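You operate a simulated robot arm through the tools that you are given. There is no shell and no other tool.

You are at the controls of a simulated robot arm. One attempt, no reset.

## Task
Swap the white and green injector leads, then run the injector test again.
Fine: On the middle yellow board. Main switch off for the swap and on again. One press of the yellow button; wait for FIRED 4 OF 4. The other two leads stay.

The check looks at the end state, three seconds after you hand in, the way a careful person would. Anything else that was tipped, shoved, dropped, spilled or broken makes it a failure.

## Robot
A 7-joint arm with a two-finger parallel gripper, fixed in place. Base frame: the origin is at the foot of the arm, x ahead of it, y to its left, z up. Units: m, degrees, N and s.
With the tool pointing down near the work surface it reaches from about 0.3 to 0.68 m from the base axis. Its first joint turns from -66.0 to 66.0 degrees. Payload 1.57 kg.
The TCP is the grasp point between the finger pads, 0.03 m short of the fingertips. In the tool frame z runs along the fingers and y along their closing line. Largest opening 0.11 m; finger width 0.024, thickness 0.012; the body of the gripper, 0.048 by 0.112 m, starts 0.078 m behind the TCP.
Orientation is that of the tool frame in the base frame, as a unit quaternion [x, y, z, w]. With the fingers straight down and closing along the base's y, the tool's x points along the base's -x, its y along +y and its z along -z.

## Interface
- The arm moves only by the tool apply_moves. Its argument "deltas" is a list of rows, each an object of numbers (a shift or turn left out is 0, a gripper value left out holds the last): "wx", "wy", "wz": the turn, a rotation vector about the base's x, y, z in degrees; "tx", "ty", "tz": the shift along the base's x, y, z in m; "grip": the closure in counts, from 0 (fully open) to 255 (shut). In form: [{"wx": .., "wy": .., "wz": .., "tx": .., "ty": .., "tz": .., "grip": ..}, ...]. A call has 1 to 20 rows; each row is the pose to reach, as a shift and turn from the pose commanded when the call began. Rows are played at 5 a second. More than 0.05 m and 8.6 degrees between two rows, or a gripper value outside its range, and nothing of the call is played. Where a pose cannot be reached the arm comes as near as it can. A force on the tool above 40 N (or 10 N above the force at the start of the call, whichever is more), or a blocked arm, ends the call early, and 0.2 s more pass. Each finger travels about 0.108 m/s and halts on what it meets, pressing with about 38 N; the grip force reading is that of the motor and also rises with nothing between the fingers. The clock runs only during rows and for 0.2 s after the last one: add rows that repeat a pose to give the fingers time. It gives the time, the measured TCP pose, the force on the tool (base axes), the opening and the grip force at its end, in the units of the frame above (readings bear some noise), with the torque about the TCP (base axes, N m) and any sound that the robot's microphone picked up.
- Cameras (640 x 400 px; columns grow to the right, rows downward): "scene" is fixed at [0.1799, -0.4054, 1.4038]; the picture's right is [0.62, -0.79, 0.00], its down [-0.45, -0.35, -0.82] and it looks along [0.65, 0.51, -0.57] (base axes); focal length 282 px, centre (320, 200). "wrist" rides on the gripper at [0.07, 0.016, -0.141] in the tool frame; the picture's right is [-0.23, 0.97, 0.00], its down [-0.86, -0.20, -0.48] and it looks along [-0.47, -0.11, 0.88] (tool axes); focal length 222 px, centre (320, 200). There is no depth. A picture from a camera that has moved, and an enlarged one, comes with that camera's place and axes in the base frame and with its lens.
- capture(camera): a new picture of that camera. No time passes.
- close_up(camera, box): a new picture of the part [left, top, right, bottom] of that camera's present view, enlarged. No time passes.
- close_job(): hands the job in; it is judged then, once.

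Nothing tells you positions but the pictures and the camera data. Unless the task says otherwise, let go and move clear before handing in.

The tools are called after ">>>" by a JSON object that holds its "fn" and its "kwargs". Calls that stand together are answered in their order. apply_moves: Moves the arm, as the interface text tells. Its arguments: {"type":"object","properties":{"deltas":{"type":"array","items":{"type":"object","properties":{"wx":{"type":"number"},"wy":{"type":"number"},"wz":{"type":"number"},"tx":{"type":"number"},"ty":{"type":"number"},"tz":{"type":"number"},"grip":{"type":"number"}}}}},"required":["deltas"]} The other tools are called the same way: capture (camera) takes a picture; close_up (camera, box) takes an enlarged picture of a part of a camera's view; close_job () hands the job in.

At the start:

```text
t: 0.0
ee_pos: [0.337, 0.0178, 1.218]
tool_rot: [0.0, 1.0, 0.0, 0.0]
force: [-0.5, -0.1, -0.3]
wrist_torque: [0.02, 0.0, 0.0]
opening: 0.11
finger_force: 0.1
```

scene: 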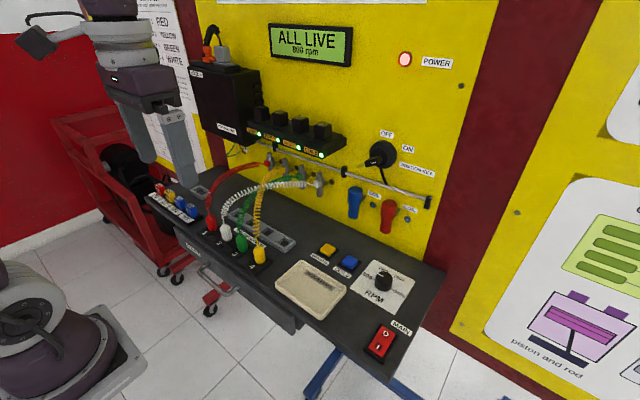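
wrist: 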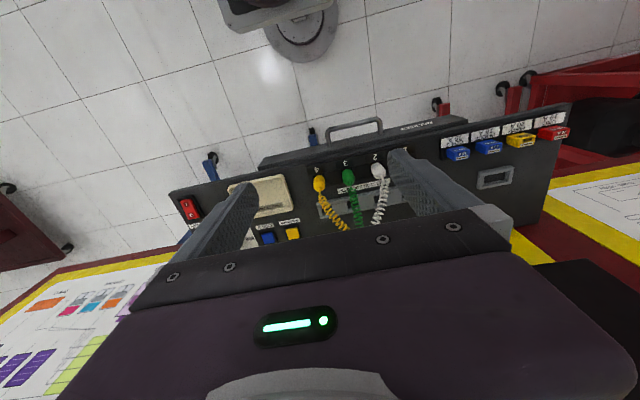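

I see a bench with a yellow panel, four coloured leads plugged in sockets, a red main switch at the right end, and yellow/blue buttons. I'll enlarge the views before moving anything.

>>> {"fn": "close_up", "kwargs": {"camera": "scene", "box": [140, 170, 300, 270]}}

>>> {"fn": "close_up", "kwargs": {"camera": "scene", "box": [270, 220, 430, 370]}}

>>> {"fn": "close_up", "kwargs": {"camera": "scene", "box": [180, 10, 460, 185]}}

>>> {"fn": "close_up", "kwargs": {"camera": "scene", "box": [220, 80, 440, 240]}}

>>> {"fn": "close_up", "kwargs": {"camera": "wrist", "box": [160, 90, 600, 250]}}

>>> {"fn": "close_up", "kwargs": {"camera": "scene", "box": [120, 0, 210, 100]}}

```text
4.00 times, centred on (220, 220) of scene
camera zoom: at [0.1799, -0.4054, 1.4038], right [0.62, -0.79, 0.0], down [-0.45, -0.35, -0.82], along [0.65, 0.51, -0.57], focal length 1130 px, centre (720, 120)
```

zoom: 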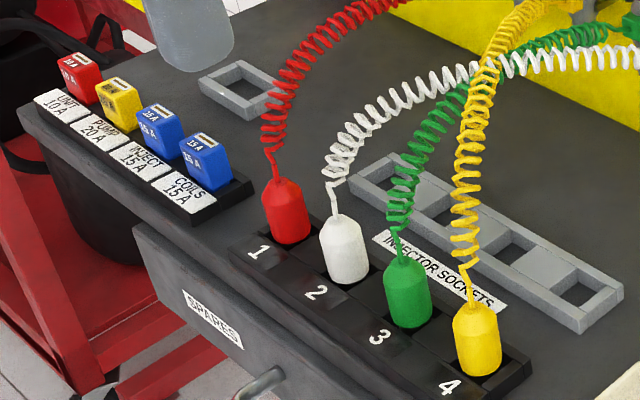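

```text
2.67 times, centred on (350, 295) of scene
camera zoom: at [0.1799, -0.4054, 1.4038], right [0.62, -0.79, 0.0], down [-0.45, -0.35, -0.82], along [0.65, 0.51, -0.57], focal length 753 px, centre (240, -53)
```

zoom: 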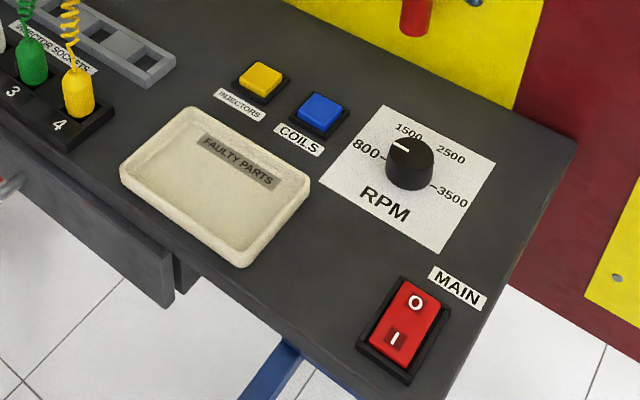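

```text
2.29 times, centred on (320, 98) of scene
camera zoom: at [0.1799, -0.4054, 1.4038], right [0.62, -0.79, 0.0], down [-0.45, -0.35, -0.82], along [0.65, 0.51, -0.57], focal length 646 px, centre (320, 434)
```

zoom: 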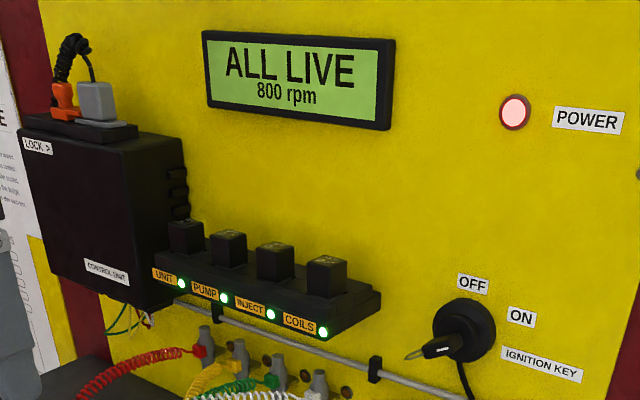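

```text
2.50 times, centred on (330, 160) of scene
camera zoom: at [0.1799, -0.4054, 1.4038], right [0.62, -0.79, 0.0], down [-0.45, -0.35, -0.82], along [0.65, 0.51, -0.57], focal length 706 px, centre (295, 300)
```

zoom: 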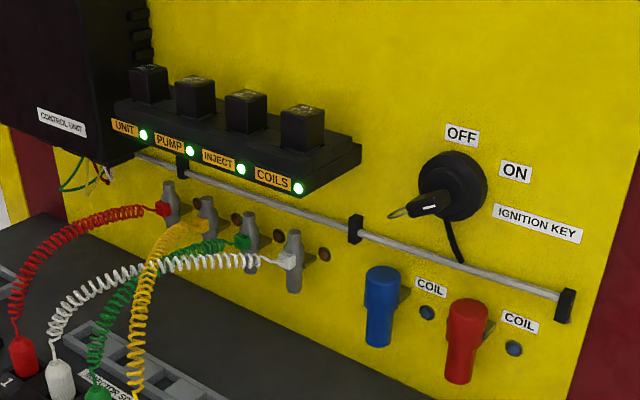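

```text
1.45 times, centred on (380, 170) of wrist
camera zoom: at [0.2661, 0.0345, 1.3577], right [0.23, 0.97, 0.0], down [0.86, -0.2, 0.48], along [0.47, -0.11, -0.88], focal length 323 px, centre (233, 244)
```

zoom: 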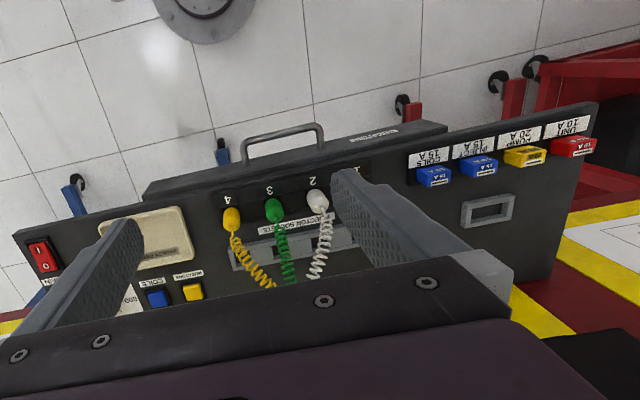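

```text
4.00 times, centred on (165, 50) of scene
camera zoom: at [0.1799, -0.4054, 1.4038], right [0.62, -0.79, 0.0], down [-0.45, -0.35, -0.82], along [0.65, 0.51, -0.57], focal length 1130 px, centre (940, 800)
```

zoom: 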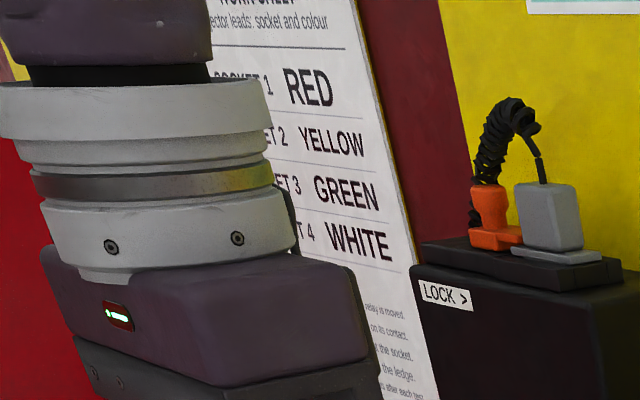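

Sockets hold 1 red, 2 white, 3 green and 4 yellow, running along y at about x=0.445, and the main switch is near (0.45, -0.33). I'll carry the arm high to a spot above the main switch, which should also uncover the work sheet on the wall.

>>> {"fn": "apply_moves", "kwargs": {"deltas": [{"tx": 0.0, "ty": -0.04, "tz": 0}, {"tx": 0.01, "ty": -0.08, "tz": 0}, {"tx": 0.02, "ty": -0.12, "tz": 0}, {"tx": 0.03, "ty": -0.16, "tz": 0}, {"tx": 0.04, "ty": -0.2, "tz": 0}, {"tx": 0.05, "ty": -0.24, "tz": 0}, {"tx": 0.06, "ty": -0.28, "tz": -0.01}, {"tx": 0.07, "ty": -0.31, "tz": -0.03}, {"tx": 0.08, "ty": -0.33, "tz": -0.06}, {"tx": 0.08, "ty": -0.33, "tz": -0.06}]}}

>>> {"fn": "capture", "kwargs": {"camera": "wrist"}}

>>> {"fn": "capture", "kwargs": {"camera": "scene"}}

>>> {"fn": "close_up", "kwargs": {"camera": "scene", "box": [130, 0, 210, 110]}}

```text
t: 2.2
ee_pos: [0.4161, -0.3108, 1.1575]
tool_rot: [0.0, 1.0, 0.0, 0.0]
force: [0.2, -0.6, -0.4]
wrist_torque: [0.02, 0.03, -0.03]
opening: 0.11
finger_force: 0.1
```

```text
taken
camera wrist: at [0.3457, -0.2946, 1.2979], right [0.23, 0.97, 0.0], down [0.86, -0.2, 0.48], along [0.47, -0.11, -0.88], focal length 222 px, centre (320, 200)
```

wrist: 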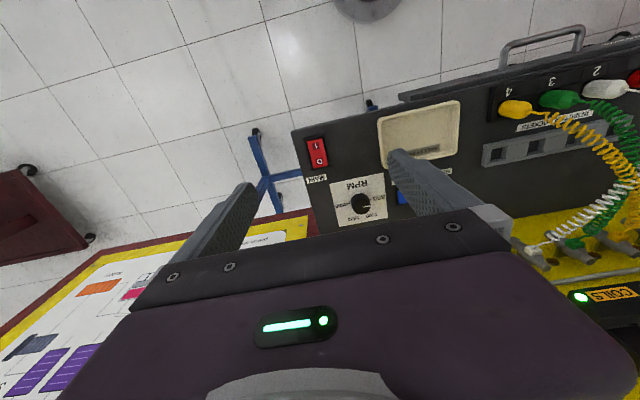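

```text
taken
```

scene: 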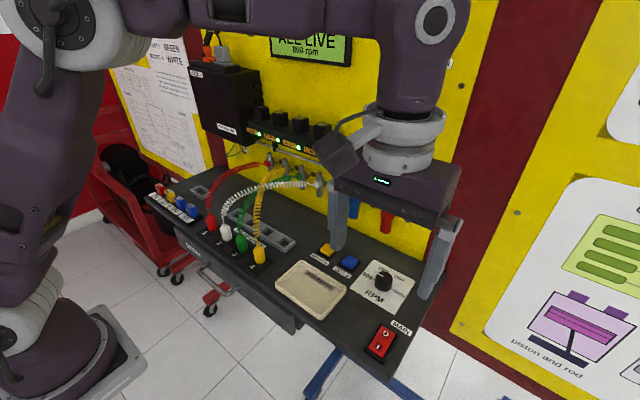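

```text
3.64 times, centred on (170, 55) of scene
camera zoom: at [0.1798, -0.4054, 1.4038], right [0.62, -0.79, 0.0], down [-0.45, -0.35, -0.82], along [0.65, 0.51, -0.57], focal length 1027 px, centre (866, 727)
```

zoom: 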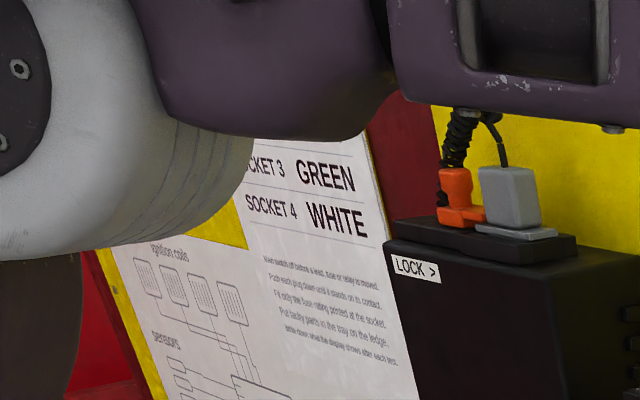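

The main switch triangulates to about (0.454, -0.326, 0.918). Next I'll look at it enlarged to see which half is down.

>>> {"fn": "close_up", "kwargs": {"camera": "wrist", "box": [280, 120, 360, 180]}}

>>> {"fn": "close_up", "kwargs": {"camera": "scene", "box": [350, 310, 414, 370]}}

>>> {"fn": "close_up", "kwargs": {"camera": "wrist", "box": [480, 50, 640, 270]}}

```text
6.67 times, centred on (320, 150) of wrist
camera zoom: at [0.3457, -0.2946, 1.2979], right [0.23, 0.97, 0.0], down [0.86, -0.2, 0.48], along [0.47, -0.11, -0.88], focal length 1481 px, centre (320, 533)
```

zoom: 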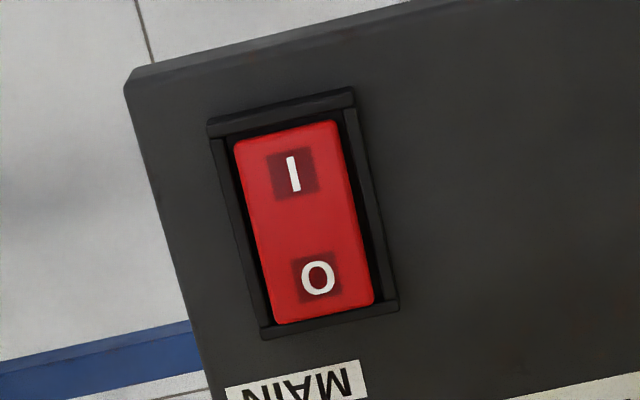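

```text
6.67 times, centred on (382, 340) of scene
camera zoom: at [0.1798, -0.4054, 1.4038], right [0.62, -0.79, 0.0], down [-0.45, -0.35, -0.82], along [0.65, 0.51, -0.57], focal length 1883 px, centre (-93, -733)
```

zoom: 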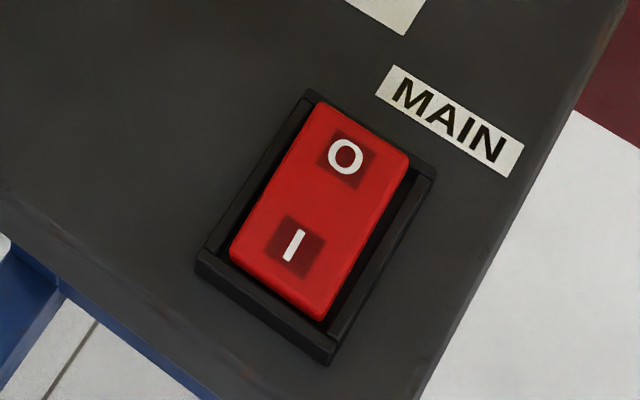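

```text
1.82 times, centred on (560, 160) of wrist
camera zoom: at [0.3457, -0.2946, 1.2979], right [0.23, 0.97, 0.0], down [0.86, -0.2, 0.48], along [0.47, -0.11, -0.88], focal length 404 px, centre (-116, 273)
```

zoom: 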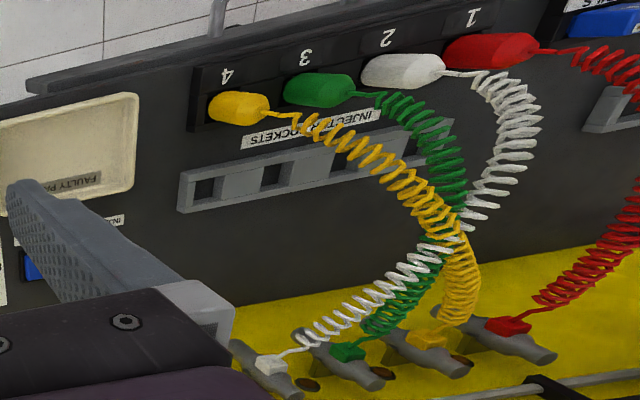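

The rocker has O on the far side (x≈0.472) and I on the near side (x≈0.444), and it is on now. I'll close the fingers and come down just above the O half.

>>> {"fn": "apply_moves", "kwargs": {"deltas": [{"tx": 0.03, "ty": -0.01, "tz": 0, "grip": 255}, {"tx": 0.054, "ty": -0.0123, "tz": -0.02}, {"tx": 0.054, "ty": -0.0123, "tz": -0.06}, {"tx": 0.054, "ty": -0.0123, "tz": -0.1}, {"tx": 0.054, "ty": -0.0123, "tz": -0.14}, {"tx": 0.054, "ty": -0.0123, "tz": -0.175}, {"tx": 0.054, "ty": -0.0123, "tz": -0.188}, {"tx": 0.054, "ty": -0.0123, "tz": -0.188}]}}

>>> {"fn": "capture", "kwargs": {"camera": "wrist"}}

>>> {"fn": "close_up", "kwargs": {"camera": "scene", "box": [330, 270, 450, 370]}}

```text
t: 4.0
ee_pos: [0.4673, -0.3259, 0.9686]
tool_rot: [0.0, 1.0, 0.0, 0.0]
force: [0.3, 0.3, -0.5]
wrist_torque: [0.01, -0.02, 0.01]
opening: 0.0
finger_force: 21.0
```

```text
taken
camera wrist: at [0.398, -0.31, 1.1091], right [0.23, 0.97, 0.0], down [0.86, -0.2, 0.48], along [0.47, -0.11, -0.88], focal length 222 px, centre (320, 200)
```

wrist: 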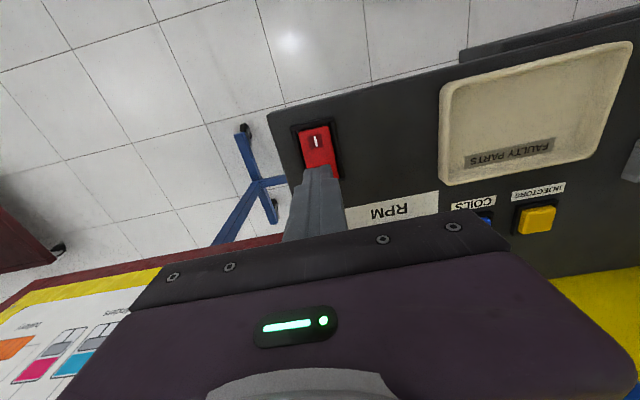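

```text
4.00 times, centred on (390, 320) of scene
camera zoom: at [0.1799, -0.4054, 1.4038], right [0.62, -0.79, 0.0], down [-0.45, -0.35, -0.82], along [0.65, 0.51, -0.57], focal length 1130 px, centre (40, -280)
```

zoom: 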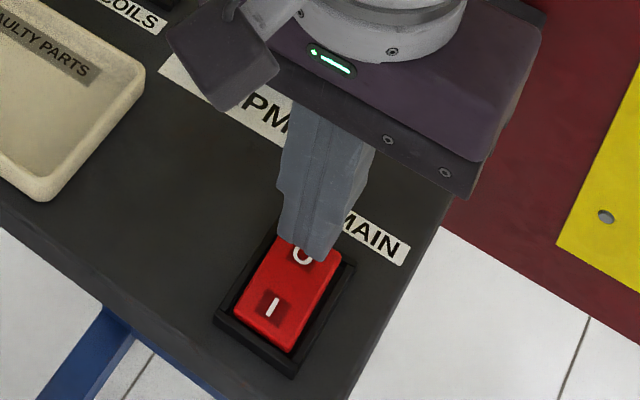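

The closed fingertips hang over the O half about 2 cm up. Now I press down in small steps.

>>> {"fn": "apply_moves", "kwargs": {"deltas": [{"tx": 0.003, "tz": -0.006}, {"tx": 0.003, "tz": -0.011}, {"tx": 0.003, "tz": -0.015}, {"tx": 0.003, "tz": -0.019}, {"tx": 0.003, "tz": -0.022}, {"tx": 0.003, "tz": -0.025}]}}

>>> {"fn": "close_up", "kwargs": {"camera": "scene", "box": [330, 270, 450, 370]}}

>>> {"fn": "close_up", "kwargs": {"camera": "scene", "box": [180, 0, 460, 185]}}

```text
t: 5.4
ee_pos: [0.4738, -0.3237, 0.945]
tool_rot: [0.001, 1.0, 0.0, 0.0]
force: [0.5, 0.5, 0.2]
wrist_torque: [0.0, -0.02, -0.01]
opening: 0.0002
finger_force: 21.0
```

```text
4.00 times, centred on (390, 320) of scene
camera zoom: at [0.1799, -0.4054, 1.4038], right [0.62, -0.79, 0.0], down [-0.45, -0.35, -0.82], along [0.65, 0.51, -0.57], focal length 1130 px, centre (40, -280)
```

zoom: 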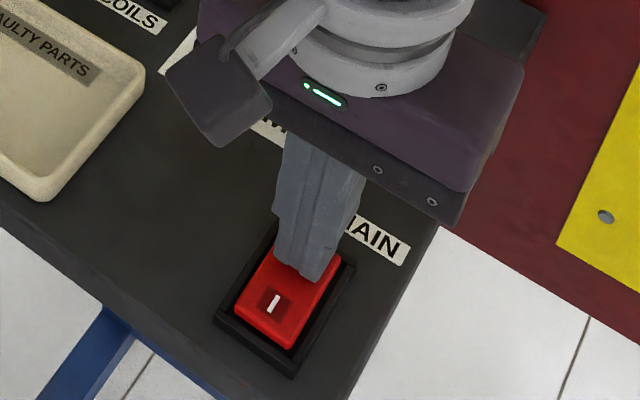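

```text
2.16 times, centred on (320, 92) of scene
camera zoom: at [0.1799, -0.4054, 1.4038], right [0.62, -0.79, 0.0], down [-0.45, -0.35, -0.82], along [0.65, 0.51, -0.57], focal length 611 px, centre (320, 432)
```

zoom: 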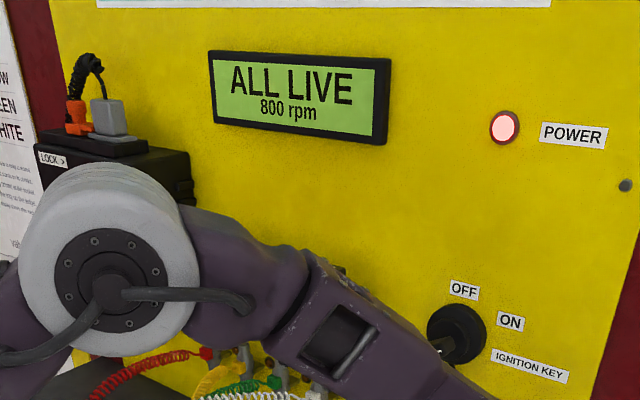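

The power lamp is still on and there is no contact force yet, so I'll keep pressing in small steps.

>>> {"fn": "apply_moves", "kwargs": {"deltas": [{"tz": -0.003}, {"tz": -0.006}, {"tz": -0.009}, {"tz": -0.012}, {"tz": -0.012}]}}

>>> {"fn": "close_up", "kwargs": {"camera": "scene", "box": [180, 0, 460, 185]}}

>>> {"fn": "close_up", "kwargs": {"camera": "scene", "box": [330, 270, 450, 370]}}

```text
t: 5.9
ee_pos: [0.4736, -0.3257, 0.9426]
tool_rot: [0.001, 1.0, -0.002, 0.002]
force: [-0.7, 0.6, 5.7]
wrist_torque: [0.04, 0.07, -0.07]
opening: 0.0
finger_force: 21.0
stopped in row 2: the force on the tool passed its limit at 49 N (the readings are from after the stop); the commanded pose is now the measured one
```

```text
2.16 times, centred on (320, 92) of scene
camera zoom: at [0.1798, -0.4053, 1.4038], right [0.62, -0.79, 0.0], down [-0.45, -0.35, -0.82], along [0.65, 0.51, -0.57], focal length 611 px, centre (320, 432)
```

zoom: 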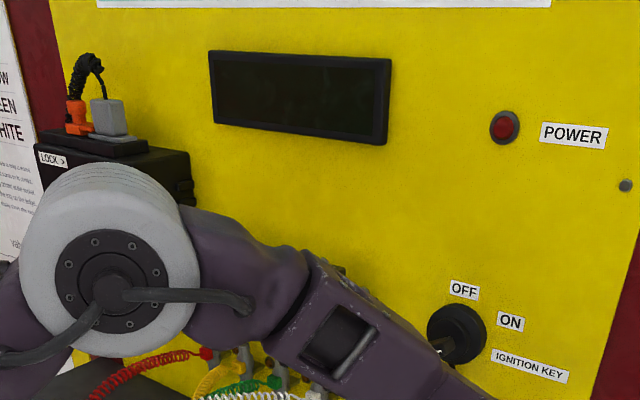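

```text
4.00 times, centred on (390, 320) of scene
camera zoom: at [0.1798, -0.4053, 1.4038], right [0.62, -0.79, 0.0], down [-0.45, -0.35, -0.82], along [0.65, 0.51, -0.57], focal length 1130 px, centre (40, -280)
```

zoom: 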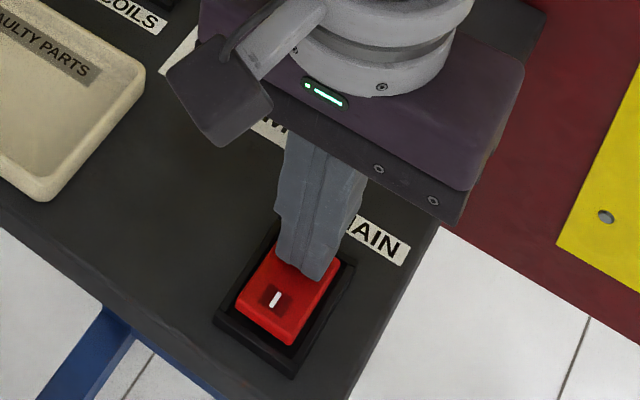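

The main switch is off: the display and power lamp are both dark. I'll lift off, open the gripper part-way and move high to look down on the sockets.

>>> {"fn": "apply_moves", "kwargs": {"deltas": [{"tz": 0.02}, {"tx": -0.01, "tz": 0.06}, {"tx": -0.03, "tz": 0.1}, {"tx": -0.06, "tz": 0.14}, {"tx": -0.09, "ty": 0.03, "tz": 0.17, "grip": 144}, {"tx": -0.11, "ty": 0.07, "tz": 0.185}, {"tx": -0.12, "ty": 0.115, "tz": 0.185}, {"tx": -0.12, "ty": 0.16, "tz": 0.185}, {"tx": -0.12, "ty": 0.205, "tz": 0.185}, {"tx": -0.12, "ty": 0.25, "tz": 0.185}, {"tx": -0.12, "ty": 0.295, "tz": 0.185}, {"tx": -0.12, "ty": 0.34, "tz": 0.185}, {"tx": -0.12, "ty": 0.385, "tz": 0.185}, {"tx": -0.12, "ty": 0.4, "tz": 0.185}, {"tx": -0.12, "ty": 0.4, "tz": 0.185}]}}

>>> {"fn": "capture", "kwargs": {"camera": "wrist"}}

>>> {"fn": "capture", "kwargs": {"camera": "scene"}}

>>> {"fn": "close_up", "kwargs": {"camera": "scene", "box": [330, 300, 430, 370]}}

```text
refused: row 5 steps farther than a row can; nothing moved
```

```text
taken
camera wrist: at [0.4035, -0.3084, 1.0835], right [0.23, 0.97, 0.0], down [0.85, -0.2, 0.48], along [0.47, -0.11, -0.88], focal length 222 px, centre (320, 200)
```

wrist: 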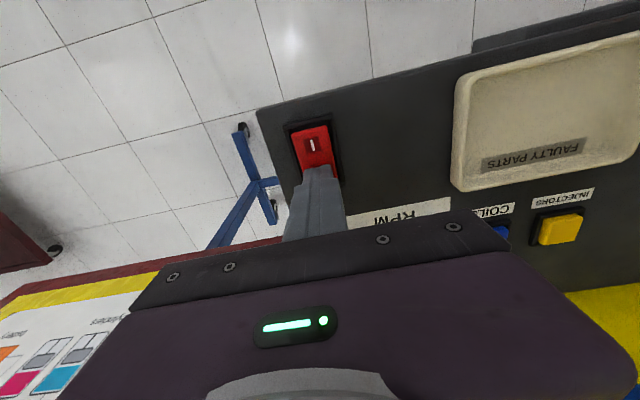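

```text
taken
```

scene: 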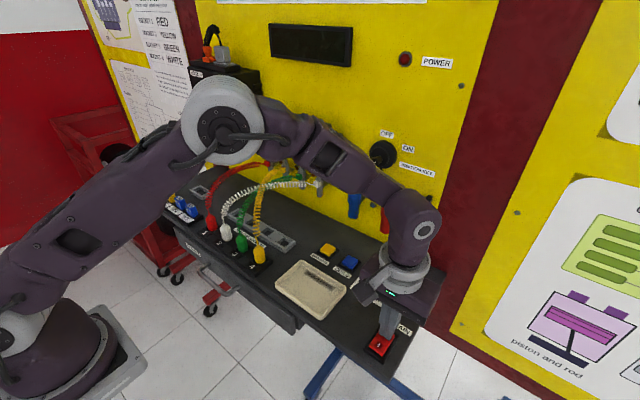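

```text
5.71 times, centred on (380, 335) of scene
camera zoom: at [0.1798, -0.4053, 1.4038], right [0.62, -0.79, 0.0], down [-0.45, -0.35, -0.82], along [0.65, 0.51, -0.57], focal length 1614 px, centre (-23, -571)
```

zoom: 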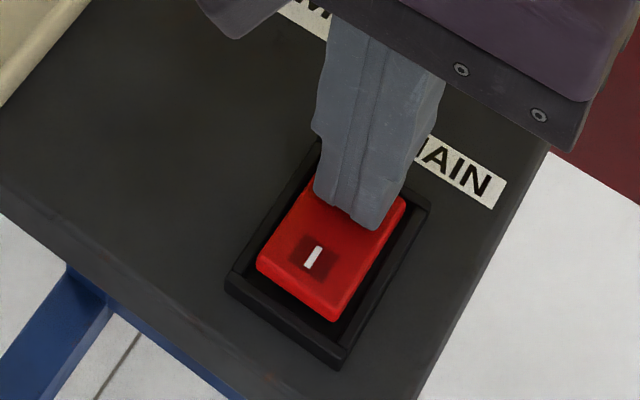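

The call was refused for one step being too long; the arm still rests on the O half. I'll repeat it with smaller steps.

>>> {"fn": "apply_moves", "kwargs": {"deltas": [{"tz": 0.02}, {"tx": -0.01, "tz": 0.06}, {"tx": -0.03, "tz": 0.1}, {"tx": -0.06, "tz": 0.13}, {"tx": -0.08, "ty": 0.02, "tz": 0.16, "grip": 144}, {"tx": -0.1, "ty": 0.05, "tz": 0.18}, {"tx": -0.12, "ty": 0.09, "tz": 0.185}, {"tx": -0.12, "ty": 0.135, "tz": 0.185}, {"tx": -0.12, "ty": 0.18, "tz": 0.185}, {"tx": -0.12, "ty": 0.225, "tz": 0.185}, {"tx": -0.12, "ty": 0.27, "tz": 0.185}, {"tx": -0.12, "ty": 0.315, "tz": 0.185}, {"tx": -0.12, "ty": 0.36, "tz": 0.185}, {"tx": -0.12, "ty": 0.4, "tz": 0.185}, {"tx": -0.12, "ty": 0.4, "tz": 0.185}]}}

>>> {"fn": "capture", "kwargs": {"camera": "wrist"}}

>>> {"fn": "capture", "kwargs": {"camera": "scene"}}

>>> {"fn": "close_up", "kwargs": {"camera": "scene", "box": [330, 300, 430, 370]}}

```text
t: 9.1
ee_pos: [0.3535, 0.0787, 1.129]
tool_rot: [-0.001, 1.0, -0.001, 0.002]
force: [0.1, 0.0, 0.2]
wrist_torque: [-0.01, 0.0, 0.05]
opening: 0.048
finger_force: 0.1
```

```text
taken
camera wrist: at [0.2818, 0.097, 1.2679], right [0.23, 0.97, 0.0], down [0.85, -0.2, 0.48], along [0.47, -0.11, -0.88], focal length 222 px, centre (320, 200)
```

wrist: 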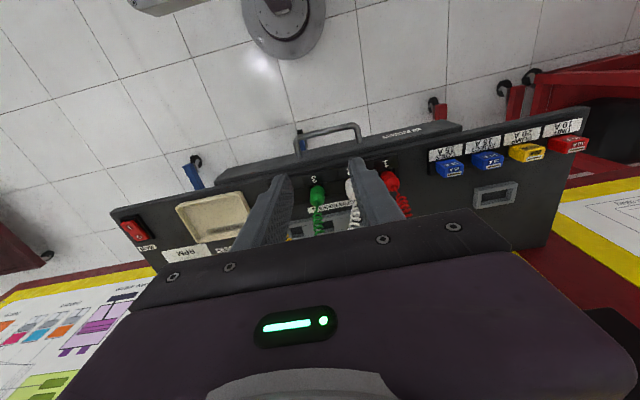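

```text
taken
```

scene: 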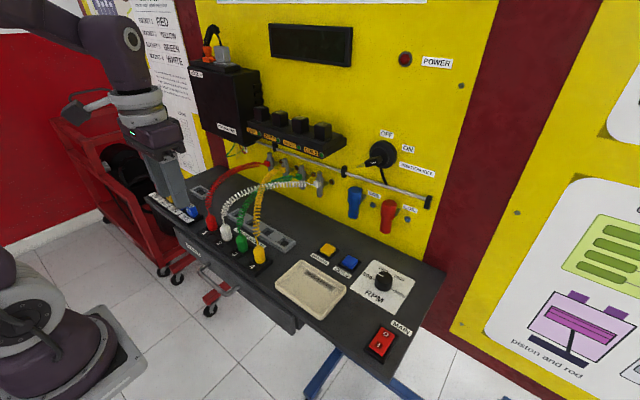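

```text
5.71 times, centred on (380, 335) of scene
camera zoom: at [0.1799, -0.4054, 1.4038], right [0.62, -0.79, 0.0], down [-0.45, -0.35, -0.82], along [0.65, 0.51, -0.57], focal length 1614 px, centre (-23, -571)
```

zoom: 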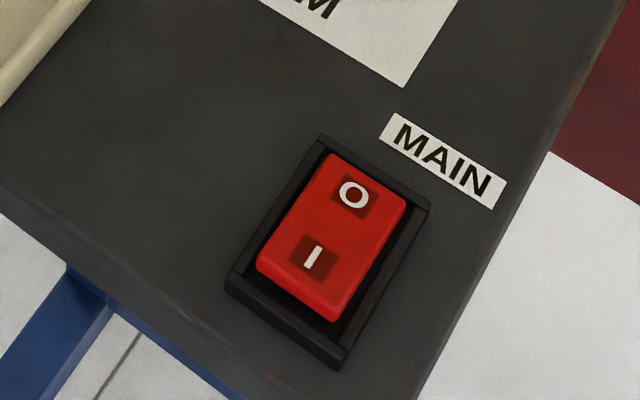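

The main switch stays off. Now I'll enlarge the plugs in both views to fix their positions.

>>> {"fn": "close_up", "kwargs": {"camera": "wrist", "box": [260, 140, 440, 250]}}

>>> {"fn": "close_up", "kwargs": {"camera": "scene", "box": [190, 195, 290, 275]}}

>>> {"fn": "close_up", "kwargs": {"camera": "scene", "box": [200, 135, 340, 250]}}

```text
3.56 times, centred on (350, 195) of wrist
camera zoom: at [0.2818, 0.097, 1.2679], right [0.23, 0.97, 0.0], down [0.85, -0.2, 0.48], along [0.47, -0.11, -0.88], focal length 790 px, centre (213, 218)
```

zoom: 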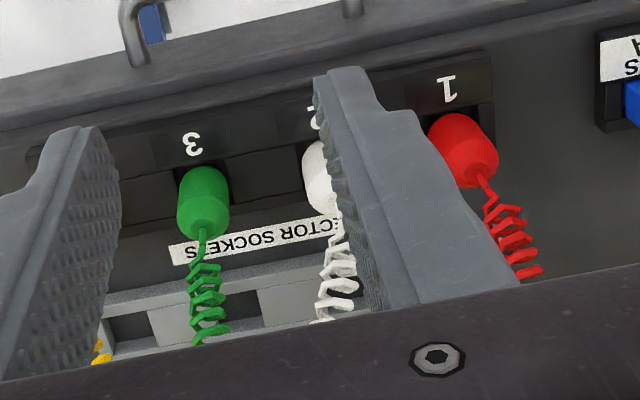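

```text
5.00 times, centred on (240, 235) of scene
camera zoom: at [0.1799, -0.4054, 1.4038], right [0.62, -0.79, 0.0], down [-0.45, -0.35, -0.82], along [0.65, 0.51, -0.57], focal length 1412 px, centre (720, 25)
```

zoom: 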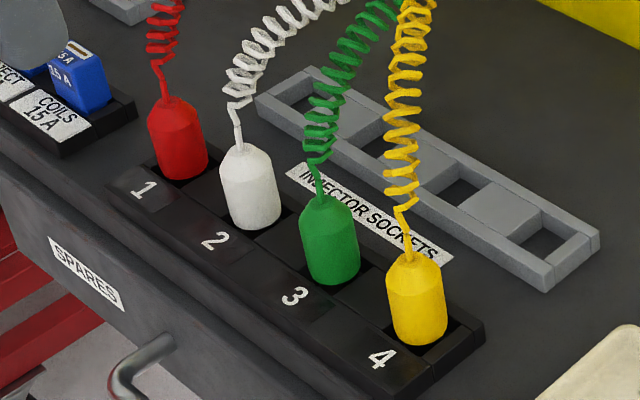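

```text
3.48 times, centred on (270, 192) of scene
camera zoom: at [0.1799, -0.4054, 1.4038], right [0.62, -0.79, 0.0], down [-0.45, -0.35, -0.82], along [0.65, 0.51, -0.57], focal length 982 px, centre (494, 226)
```

zoom: 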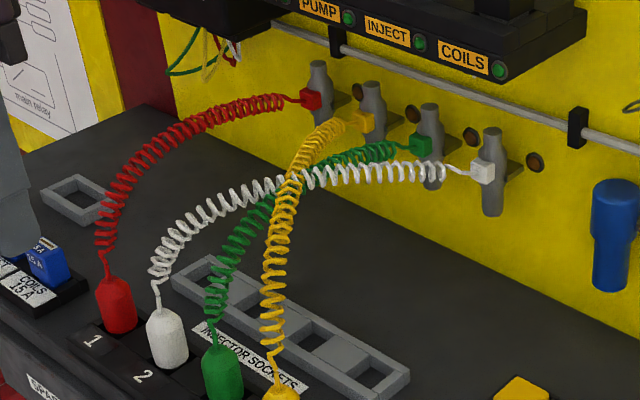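

The plugs stand at x≈0.457, with y≈0.179 (red), 0.116 (white), 0.053 (green) and -0.010 (yellow), each about 29 mm wide. I'll tilt the tool about 25° so its body stays clear of the neighbouring coils, and approach the white plug from the front.

>>> {"fn": "apply_moves", "kwargs": {"deltas": [{"wy": -7, "tx": 0.0, "ty": 0.01, "tz": 0}, {"wy": -14, "tx": 0.01, "ty": 0.02, "tz": -0.01}, {"wy": -20, "tx": 0.02, "ty": 0.03, "tz": -0.03}, {"wy": -25, "tx": 0.03, "ty": 0.038, "tz": -0.05}, {"wy": -25, "tx": 0.04, "ty": 0.0395, "tz": -0.065}, {"wy": -25, "tx": 0.04, "ty": 0.0395, "tz": -0.065}, {"wy": -25, "tx": 0.04, "ty": 0.0395, "tz": -0.065}]}}

>>> {"fn": "capture", "kwargs": {"camera": "wrist"}}

>>> {"fn": "capture", "kwargs": {"camera": "scene"}}

>>> {"fn": "close_up", "kwargs": {"camera": "scene", "box": [150, 130, 290, 270]}}

```text
t: 10.7
ee_pos: [0.3896, 0.1146, 1.0737]
tool_rot: [0.001, 0.976, 0.001, 0.216]
force: [0.2, 0.1, -0.4]
wrist_torque: [0.01, 0.04, -0.02]
opening: 0.0479
finger_force: 0.1
out of reach, approached as far as the arm can: row 5, 6, 7
```

```text
taken
camera wrist: at [0.2657, 0.1307, 1.1714], right [0.21, 0.97, 0.1], down [0.57, -0.2, 0.79], along [0.79, -0.11, -0.6], focal length 222 px, centre (320, 200)
```

wrist: 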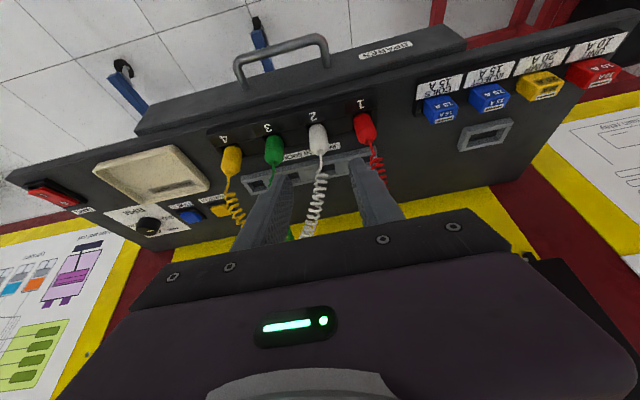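

```text
taken
```

scene: 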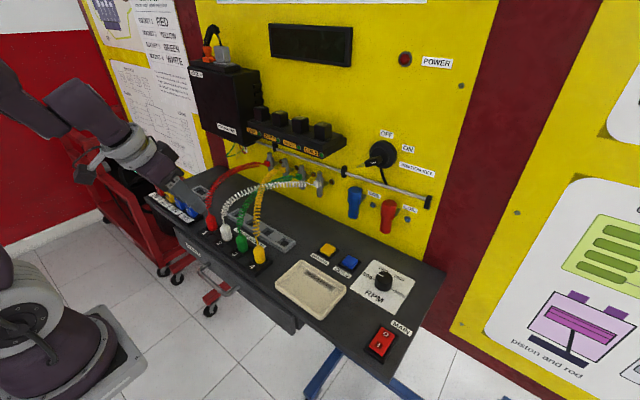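

```text
2.86 times, centred on (220, 200) of scene
camera zoom: at [0.1799, -0.4054, 1.4038], right [0.62, -0.79, 0.0], down [-0.45, -0.35, -0.82], along [0.65, 0.51, -0.57], focal length 807 px, centre (606, 200)
```

zoom: 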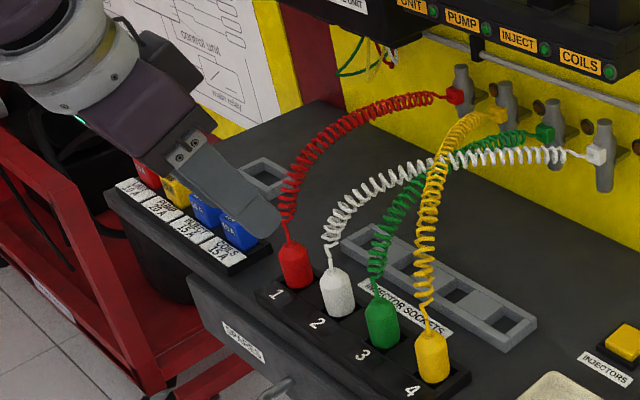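

A 25° tilt is at the edge of the arm's reach here, so I'll ease it to about 18° and move up the approach line to the white plug.

>>> {"fn": "apply_moves", "kwargs": {"deltas": [{"wy": 4, "tx": 0.005, "tz": 0.01}, {"wy": 7, "tx": 0.015, "tz": 0.0}, {"wy": 7, "tx": 0.025, "ty": 0.001, "tz": -0.015}, {"wy": 7, "tx": 0.031, "ty": 0.002, "tz": -0.033}, {"wy": 7, "tx": 0.031, "ty": 0.002, "tz": -0.033}, {"wy": 7, "tx": 0.031, "ty": 0.002, "tz": -0.033}]}}

>>> {"fn": "capture", "kwargs": {"camera": "wrist"}}

>>> {"fn": "close_up", "kwargs": {"camera": "scene", "box": [150, 130, 290, 270]}}

```text
t: 12.1
ee_pos: [0.4214, 0.1182, 1.0407]
tool_rot: [0.001, 0.987, -0.002, 0.158]
force: [-1.4, 0.5, 0.1]
wrist_torque: [0.03, 0.0, 0.0]
opening: 0.0479
finger_force: 0.0
```

```text
taken
camera wrist: at [0.3103, 0.135, 1.1524], right [0.22, 0.97, 0.07], down [0.66, -0.2, 0.72], along [0.72, -0.11, -0.69], focal length 222 px, centre (320, 200)
```

wrist: 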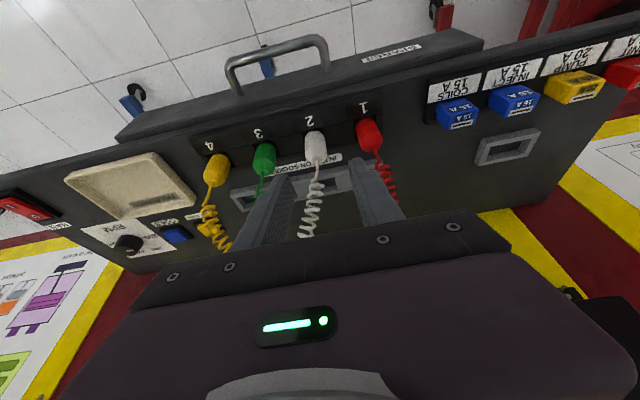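

```text
2.86 times, centred on (220, 200) of scene
camera zoom: at [0.1799, -0.4054, 1.4038], right [0.62, -0.79, 0.0], down [-0.45, -0.35, -0.82], along [0.65, 0.51, -0.57], focal length 807 px, centre (606, 200)
```

zoom: 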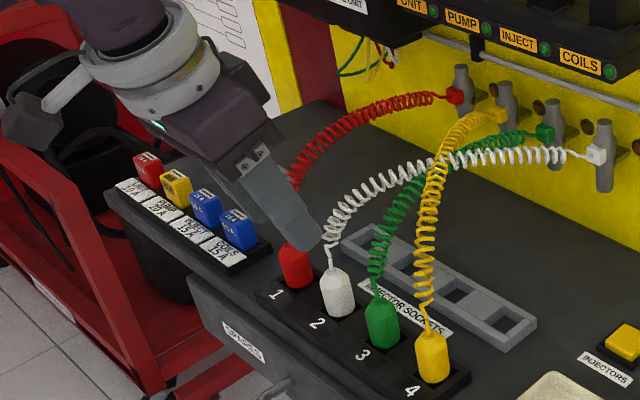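

The white plug lies centred between the fingers, at y≈0.1145. I'll slide down along the tool axis around it and check before closing.

>>> {"fn": "apply_moves", "kwargs": {"deltas": [{"tx": 0.008, "ty": -0.002, "tz": -0.025}, {"tx": 0.016, "ty": -0.0025, "tz": -0.05}, {"tx": 0.023, "ty": -0.0025, "tz": -0.07}, {"tx": 0.028, "ty": -0.0025, "tz": -0.085}, {"tx": 0.03, "ty": -0.0025, "tz": -0.09}, {"tx": 0.03, "ty": -0.0025, "tz": -0.09}]}}

>>> {"fn": "capture", "kwargs": {"camera": "wrist"}}

>>> {"fn": "close_up", "kwargs": {"camera": "scene", "box": [170, 150, 290, 270]}}

>>> {"fn": "close_up", "kwargs": {"camera": "wrist", "box": [240, 100, 420, 240]}}

```text
t: 13.5
ee_pos: [0.4497, 0.1146, 0.9503]
tool_rot: [0.001, 0.987, -0.001, 0.159]
force: [0.0, 0.1, -0.6]
wrist_torque: [-0.02, -0.01, 0.01]
opening: 0.0474
finger_force: 0.1
```

```text
taken
camera wrist: at [0.338, 0.1305, 1.0616], right [0.22, 0.97, 0.07], down [0.66, -0.2, 0.72], along [0.72, -0.11, -0.69], focal length 222 px, centre (320, 200)
```

wrist: 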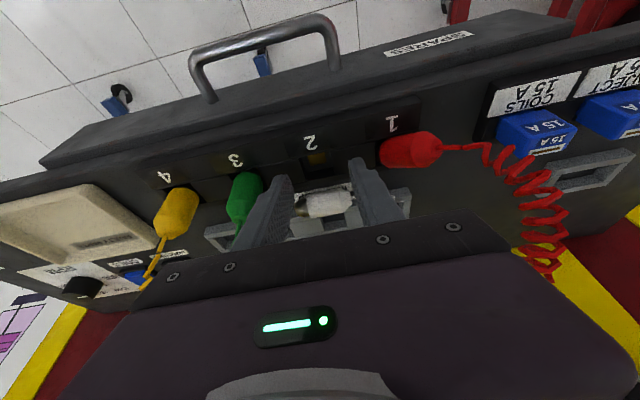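

```text
3.33 times, centred on (230, 210) of scene
camera zoom: at [0.1799, -0.4054, 1.4038], right [0.62, -0.79, 0.0], down [-0.45, -0.35, -0.82], along [0.65, 0.51, -0.57], focal length 942 px, centre (620, 167)
```

zoom: 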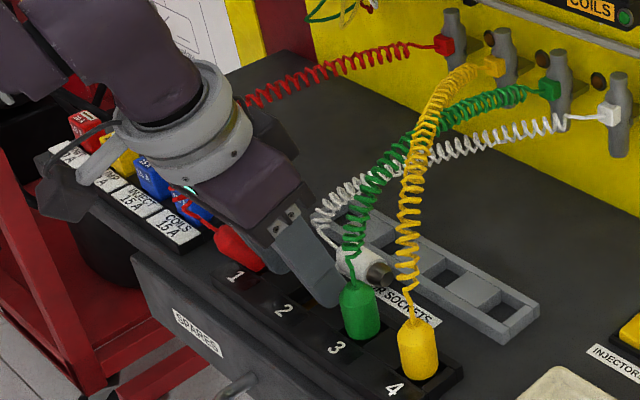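

```text
2.86 times, centred on (330, 170) of wrist
camera zoom: at [0.338, 0.1305, 1.0616], right [0.22, 0.97, 0.07], down [0.66, -0.2, 0.72], along [0.72, -0.11, -0.69], focal length 635 px, centre (291, 286)
```

zoom: 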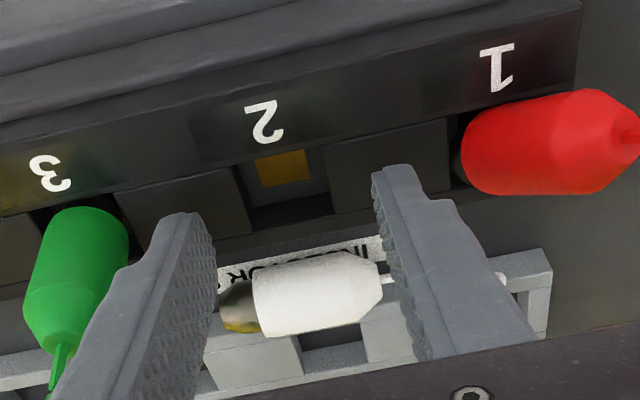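

This is a setback: the gripper body pushed the coils. The white plug has been pulled out and lies at about (0.508, 0.114), and the red plug is tipped over in socket 1. I'll back out slowly along the same line and then look.

>>> {"fn": "apply_moves", "kwargs": {"deltas": [{"tx": -0.004, "tz": 0.012}, {"tx": -0.008, "tz": 0.025}, {"tx": -0.014, "tz": 0.04}, {"tx": -0.02, "tz": 0.06}, {"tx": -0.03, "tz": 0.085}, {"tx": -0.045, "tz": 0.11}, {"tx": -0.05, "tz": 0.13}, {"tx": -0.05, "tz": 0.13}]}}

>>> {"fn": "capture", "kwargs": {"camera": "wrist"}}

>>> {"fn": "close_up", "kwargs": {"camera": "scene", "box": [160, 140, 340, 270]}}

>>> {"fn": "close_up", "kwargs": {"camera": "scene", "box": [190, 195, 290, 275]}}

>>> {"fn": "close_up", "kwargs": {"camera": "wrist", "box": [200, 80, 480, 240]}}

```text
t: 15.3
ee_pos: [0.3979, 0.1153, 1.0818]
tool_rot: [0.0, 0.987, -0.002, 0.158]
force: [0.0, 0.8, -1.0]
wrist_torque: [-0.02, -0.01, -0.04]
opening: 0.0478
finger_force: 0.0
```

```text
taken
camera wrist: at [0.2869, 0.1307, 1.1931], right [0.22, 0.97, 0.07], down [0.66, -0.2, 0.72], along [0.72, -0.11, -0.69], focal length 222 px, centre (320, 200)
```

wrist: 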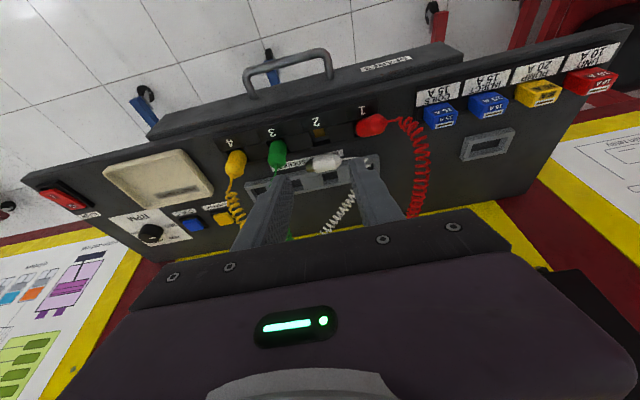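

```text
3.08 times, centred on (250, 205) of scene
camera zoom: at [0.1798, -0.4054, 1.4038], right [0.62, -0.79, 0.0], down [-0.45, -0.35, -0.82], along [0.65, 0.51, -0.57], focal length 869 px, centre (535, 185)
```

zoom: 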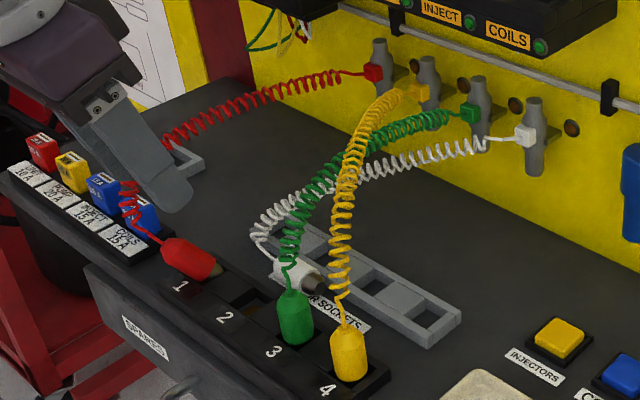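

```text
5.00 times, centred on (240, 235) of scene
camera zoom: at [0.1798, -0.4054, 1.4038], right [0.62, -0.79, 0.0], down [-0.45, -0.35, -0.82], along [0.65, 0.51, -0.57], focal length 1412 px, centre (720, 25)
```

zoom: 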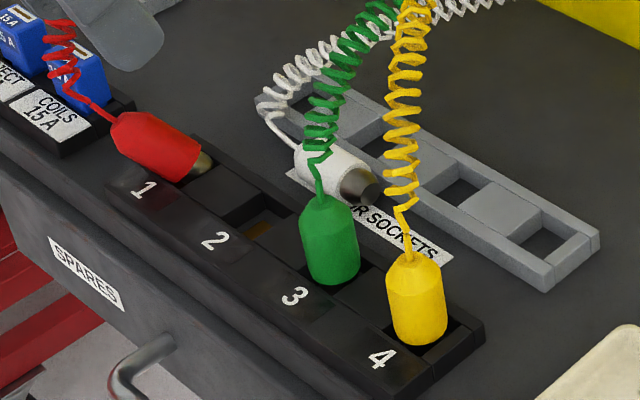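

```text
2.29 times, centred on (340, 160) of wrist
camera zoom: at [0.2869, 0.1307, 1.1931], right [0.22, 0.97, 0.07], down [0.66, -0.2, 0.72], along [0.72, -0.11, -0.69], focal length 508 px, centre (274, 291)
```

zoom: 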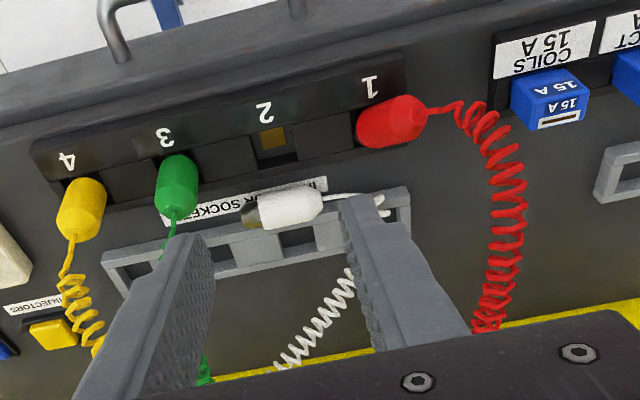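

Both the red and white plugs now lie on their sides, noses pointing toward -y, while green and yellow still stand. To stand plugs up again without touching the coils I need a strong forward tilt, so I'll test in free air how far the arm can tilt here.

>>> {"fn": "apply_moves", "kwargs": {"deltas": [{"tx": 0.02, "tz": 0.02}, {"wy": -7, "tx": 0.04, "tz": 0.03}, {"wy": -14, "tx": 0.052, "tz": 0.03}, {"wy": -20, "tx": 0.052, "tz": 0.03}, {"wy": -27, "tx": 0.052, "tz": 0.03}, {"wy": -27, "tx": 0.052, "tz": 0.03}]}}

>>> {"fn": "capture", "kwargs": {"camera": "scene"}}

>>> {"fn": "capture", "kwargs": {"camera": "wrist"}}

```text
t: 16.7
ee_pos: [0.469, 0.1024, 1.1228]
tool_rot: [0.006, 0.923, 0.013, 0.384]
force: [-0.4, -0.3, 0.6]
wrist_torque: [0.0, 0.02, 0.02]
opening: 0.048
finger_force: 0.1
out of reach, approached as far as the arm can: row 5, 6
```

```text
taken
```

scene: 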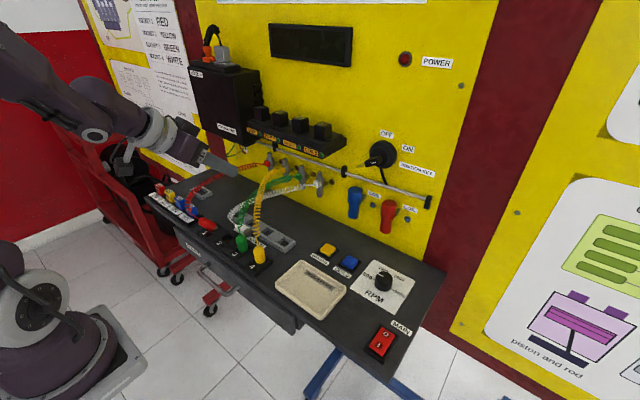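

```text
taken
camera wrist: at [0.3188, 0.1174, 1.1725], right [0.16, 0.97, 0.19], down [0.27, -0.23, 0.94], along [0.95, -0.1, -0.29], focal length 222 px, centre (320, 200)
```

wrist: 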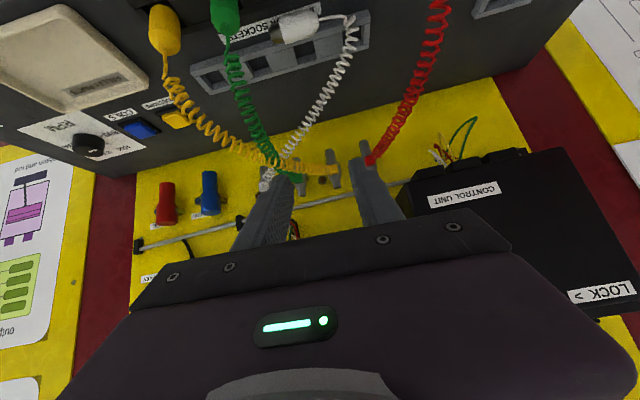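

A forward tilt of about 38–45° works from about x=0.46 out. I'll now test about 40° low down over the empty socket 2, which is free space, because that is the pose I need for placing plugs.

>>> {"fn": "apply_moves", "kwargs": {"deltas": [{"wx": -1.6, "wy": 5.2, "tx": -0.003, "ty": 0.006, "tz": -0.02}, {"wx": -1.6, "wy": 5.2, "tx": -0.008, "ty": 0.0115, "tz": -0.05}, {"wx": -1.6, "wy": 5.2, "tx": -0.01, "ty": 0.0115, "tz": -0.08}, {"wx": -1.6, "wy": 5.2, "tx": -0.012, "ty": 0.0115, "tz": -0.11}, {"wx": -1.6, "wy": 5.2, "tx": -0.012, "ty": 0.0115, "tz": -0.14}, {"wx": -1.6, "wy": 5.2, "tx": -0.012, "ty": 0.0115, "tz": -0.14}]}}

>>> {"fn": "close_up", "kwargs": {"camera": "scene", "box": [140, 120, 340, 280]}}

>>> {"fn": "capture", "kwargs": {"camera": "wrist"}}

```text
t: 18.1
ee_pos: [0.4738, 0.1458, 0.9772]
tool_rot: [-0.005, 0.94, -0.015, 0.341]
force: [-0.6, 0.2, -0.5]
wrist_torque: [0.0, -0.01, 0.01]
opening: 0.0479
finger_force: 0.0
out of reach, approached as far as the arm can: row 1, 2, 3, 4, 5, 6
```

```text
2.50 times, centred on (240, 200) of scene
camera zoom: at [0.1799, -0.4054, 1.4038], right [0.62, -0.79, 0.0], down [-0.45, -0.35, -0.82], along [0.65, 0.51, -0.57], focal length 706 px, centre (520, 200)
```

zoom: 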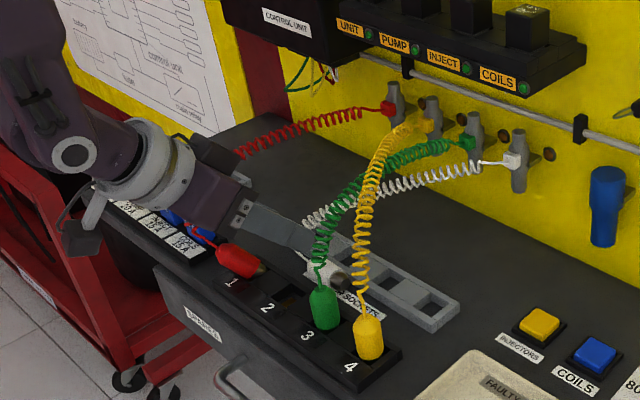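

```text
taken
camera wrist: at [0.329, 0.1643, 1.0391], right [0.18, 0.98, 0.12], down [0.35, -0.17, 0.92], along [0.92, -0.12, -0.37], focal length 222 px, centre (320, 200)
```

wrist: 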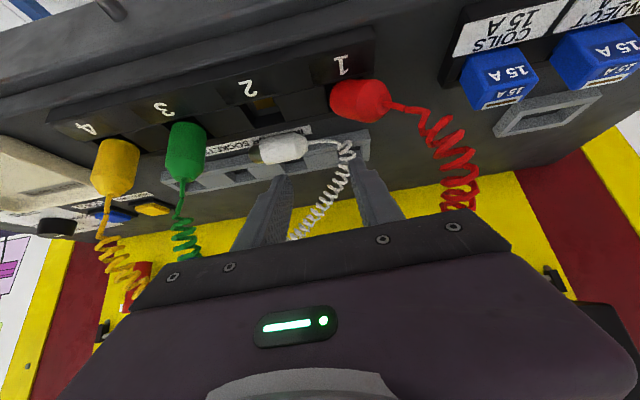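

At 40° the reach limit is about 0.50 m out, and at 30° the socket row should be reachable. For the lying plugs I need a sideways-leaning grasp, so I'll go up and test that orientation in free air.

>>> {"fn": "apply_moves", "kwargs": {"deltas": [{"tz": 0.03}, {"wy": 3, "tz": 0.065}, {"wx": 1, "wy": 7, "tz": 0.1, "ty": -0.005}, {"wx": 1, "wy": 10, "tz": 0.14, "ty": -0.005}, {"wx": 1, "wy": 10, "tz": 0.17, "ty": -0.005}, {"wx": 1, "wy": 10, "tz": 0.17, "ty": -0.005}]}}

```text
t: 19.5
ee_pos: [0.475, 0.1405, 1.148]
tool_rot: [-0.003, 0.966, -0.006, 0.259]
force: [0.4, 0.3, 0.3]
wrist_torque: [0.0, -0.02, -0.02]
opening: 0.0479
finger_force: 0.1
```

The tool is high and at 30° tilt. I'll turn it along the path to the sideways-leaning grasp pose, staying in free air.

>>> {"fn": "apply_moves", "kwargs": {"deltas": [{"wx": -4.62, "wy": 4.62, "wz": 4.62}, {"wx": -9.24, "wy": 9.24, "wz": 9.24}, {"wx": -13.86, "wy": 13.86, "wz": 13.86}, {"wx": -18.48, "wy": 18.48, "wz": 18.48}, {"wx": -23.1, "wy": 23.1, "wz": 23.1}, {"wx": -27.7, "wy": 27.7, "wz": 27.7}, {"wx": -32.3, "wy": 32.3, "wz": 32.3}, {"wx": -36.95, "wy": 36.95, "wz": 36.95}, {"wx": -41.57, "wy": 41.57, "wz": 41.57}, {"wx": -46.19, "wy": 46.19, "wz": 46.19}, {"wx": -50.8, "wy": 50.8, "wz": 50.8}, {"wx": -55.4, "wy": 55.4, "wz": 55.4}, {"wx": -60.0, "wy": 60.0, "wz": 60.0}, {"wx": -64.6, "wy": 64.6, "wz": 64.6}, {"wx": -69.28, "wy": 69.28, "wz": 69.28}, {"wx": -69.28, "wy": 69.28, "wz": 69.28}]}}

>>> {"fn": "capture", "kwargs": {"camera": "scene"}}

>>> {"fn": "capture", "kwargs": {"camera": "wrist"}}

```text
t: 22.9
ee_pos: [0.4757, 0.139, 1.1477]
tool_rot: [0.617, -0.607, 0.356, 0.353]
force: [0.9, 0.4, -0.5]
wrist_torque: [0.0, 0.02, 0.02]
opening: 0.0479
finger_force: 0.1
```

```text
taken
```

scene: 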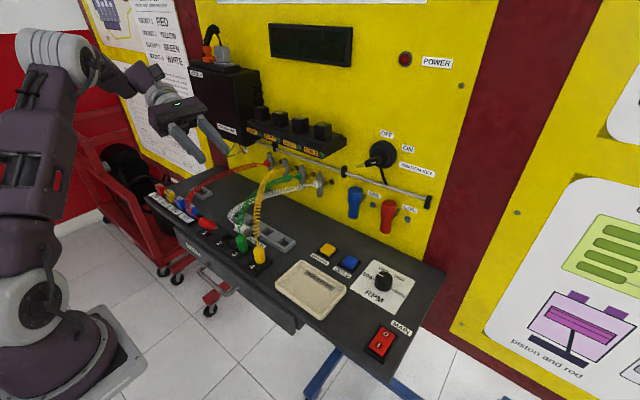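

```text
taken
camera wrist: at [0.4576, 0.2266, 1.2783], right [-0.98, 0.1, -0.19], down [0.19, 0.84, -0.5], along [0.11, -0.53, -0.84], focal length 222 px, centre (320, 200)
```

wrist: 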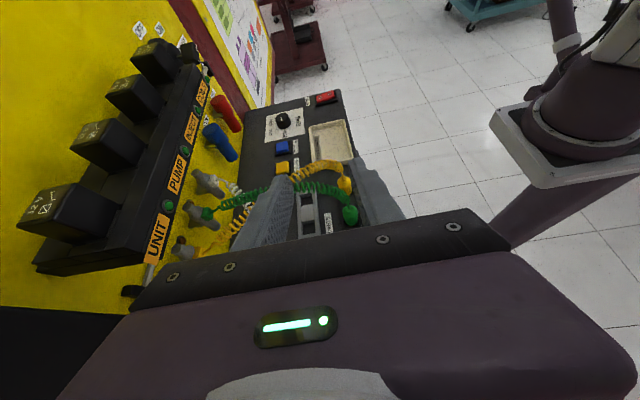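

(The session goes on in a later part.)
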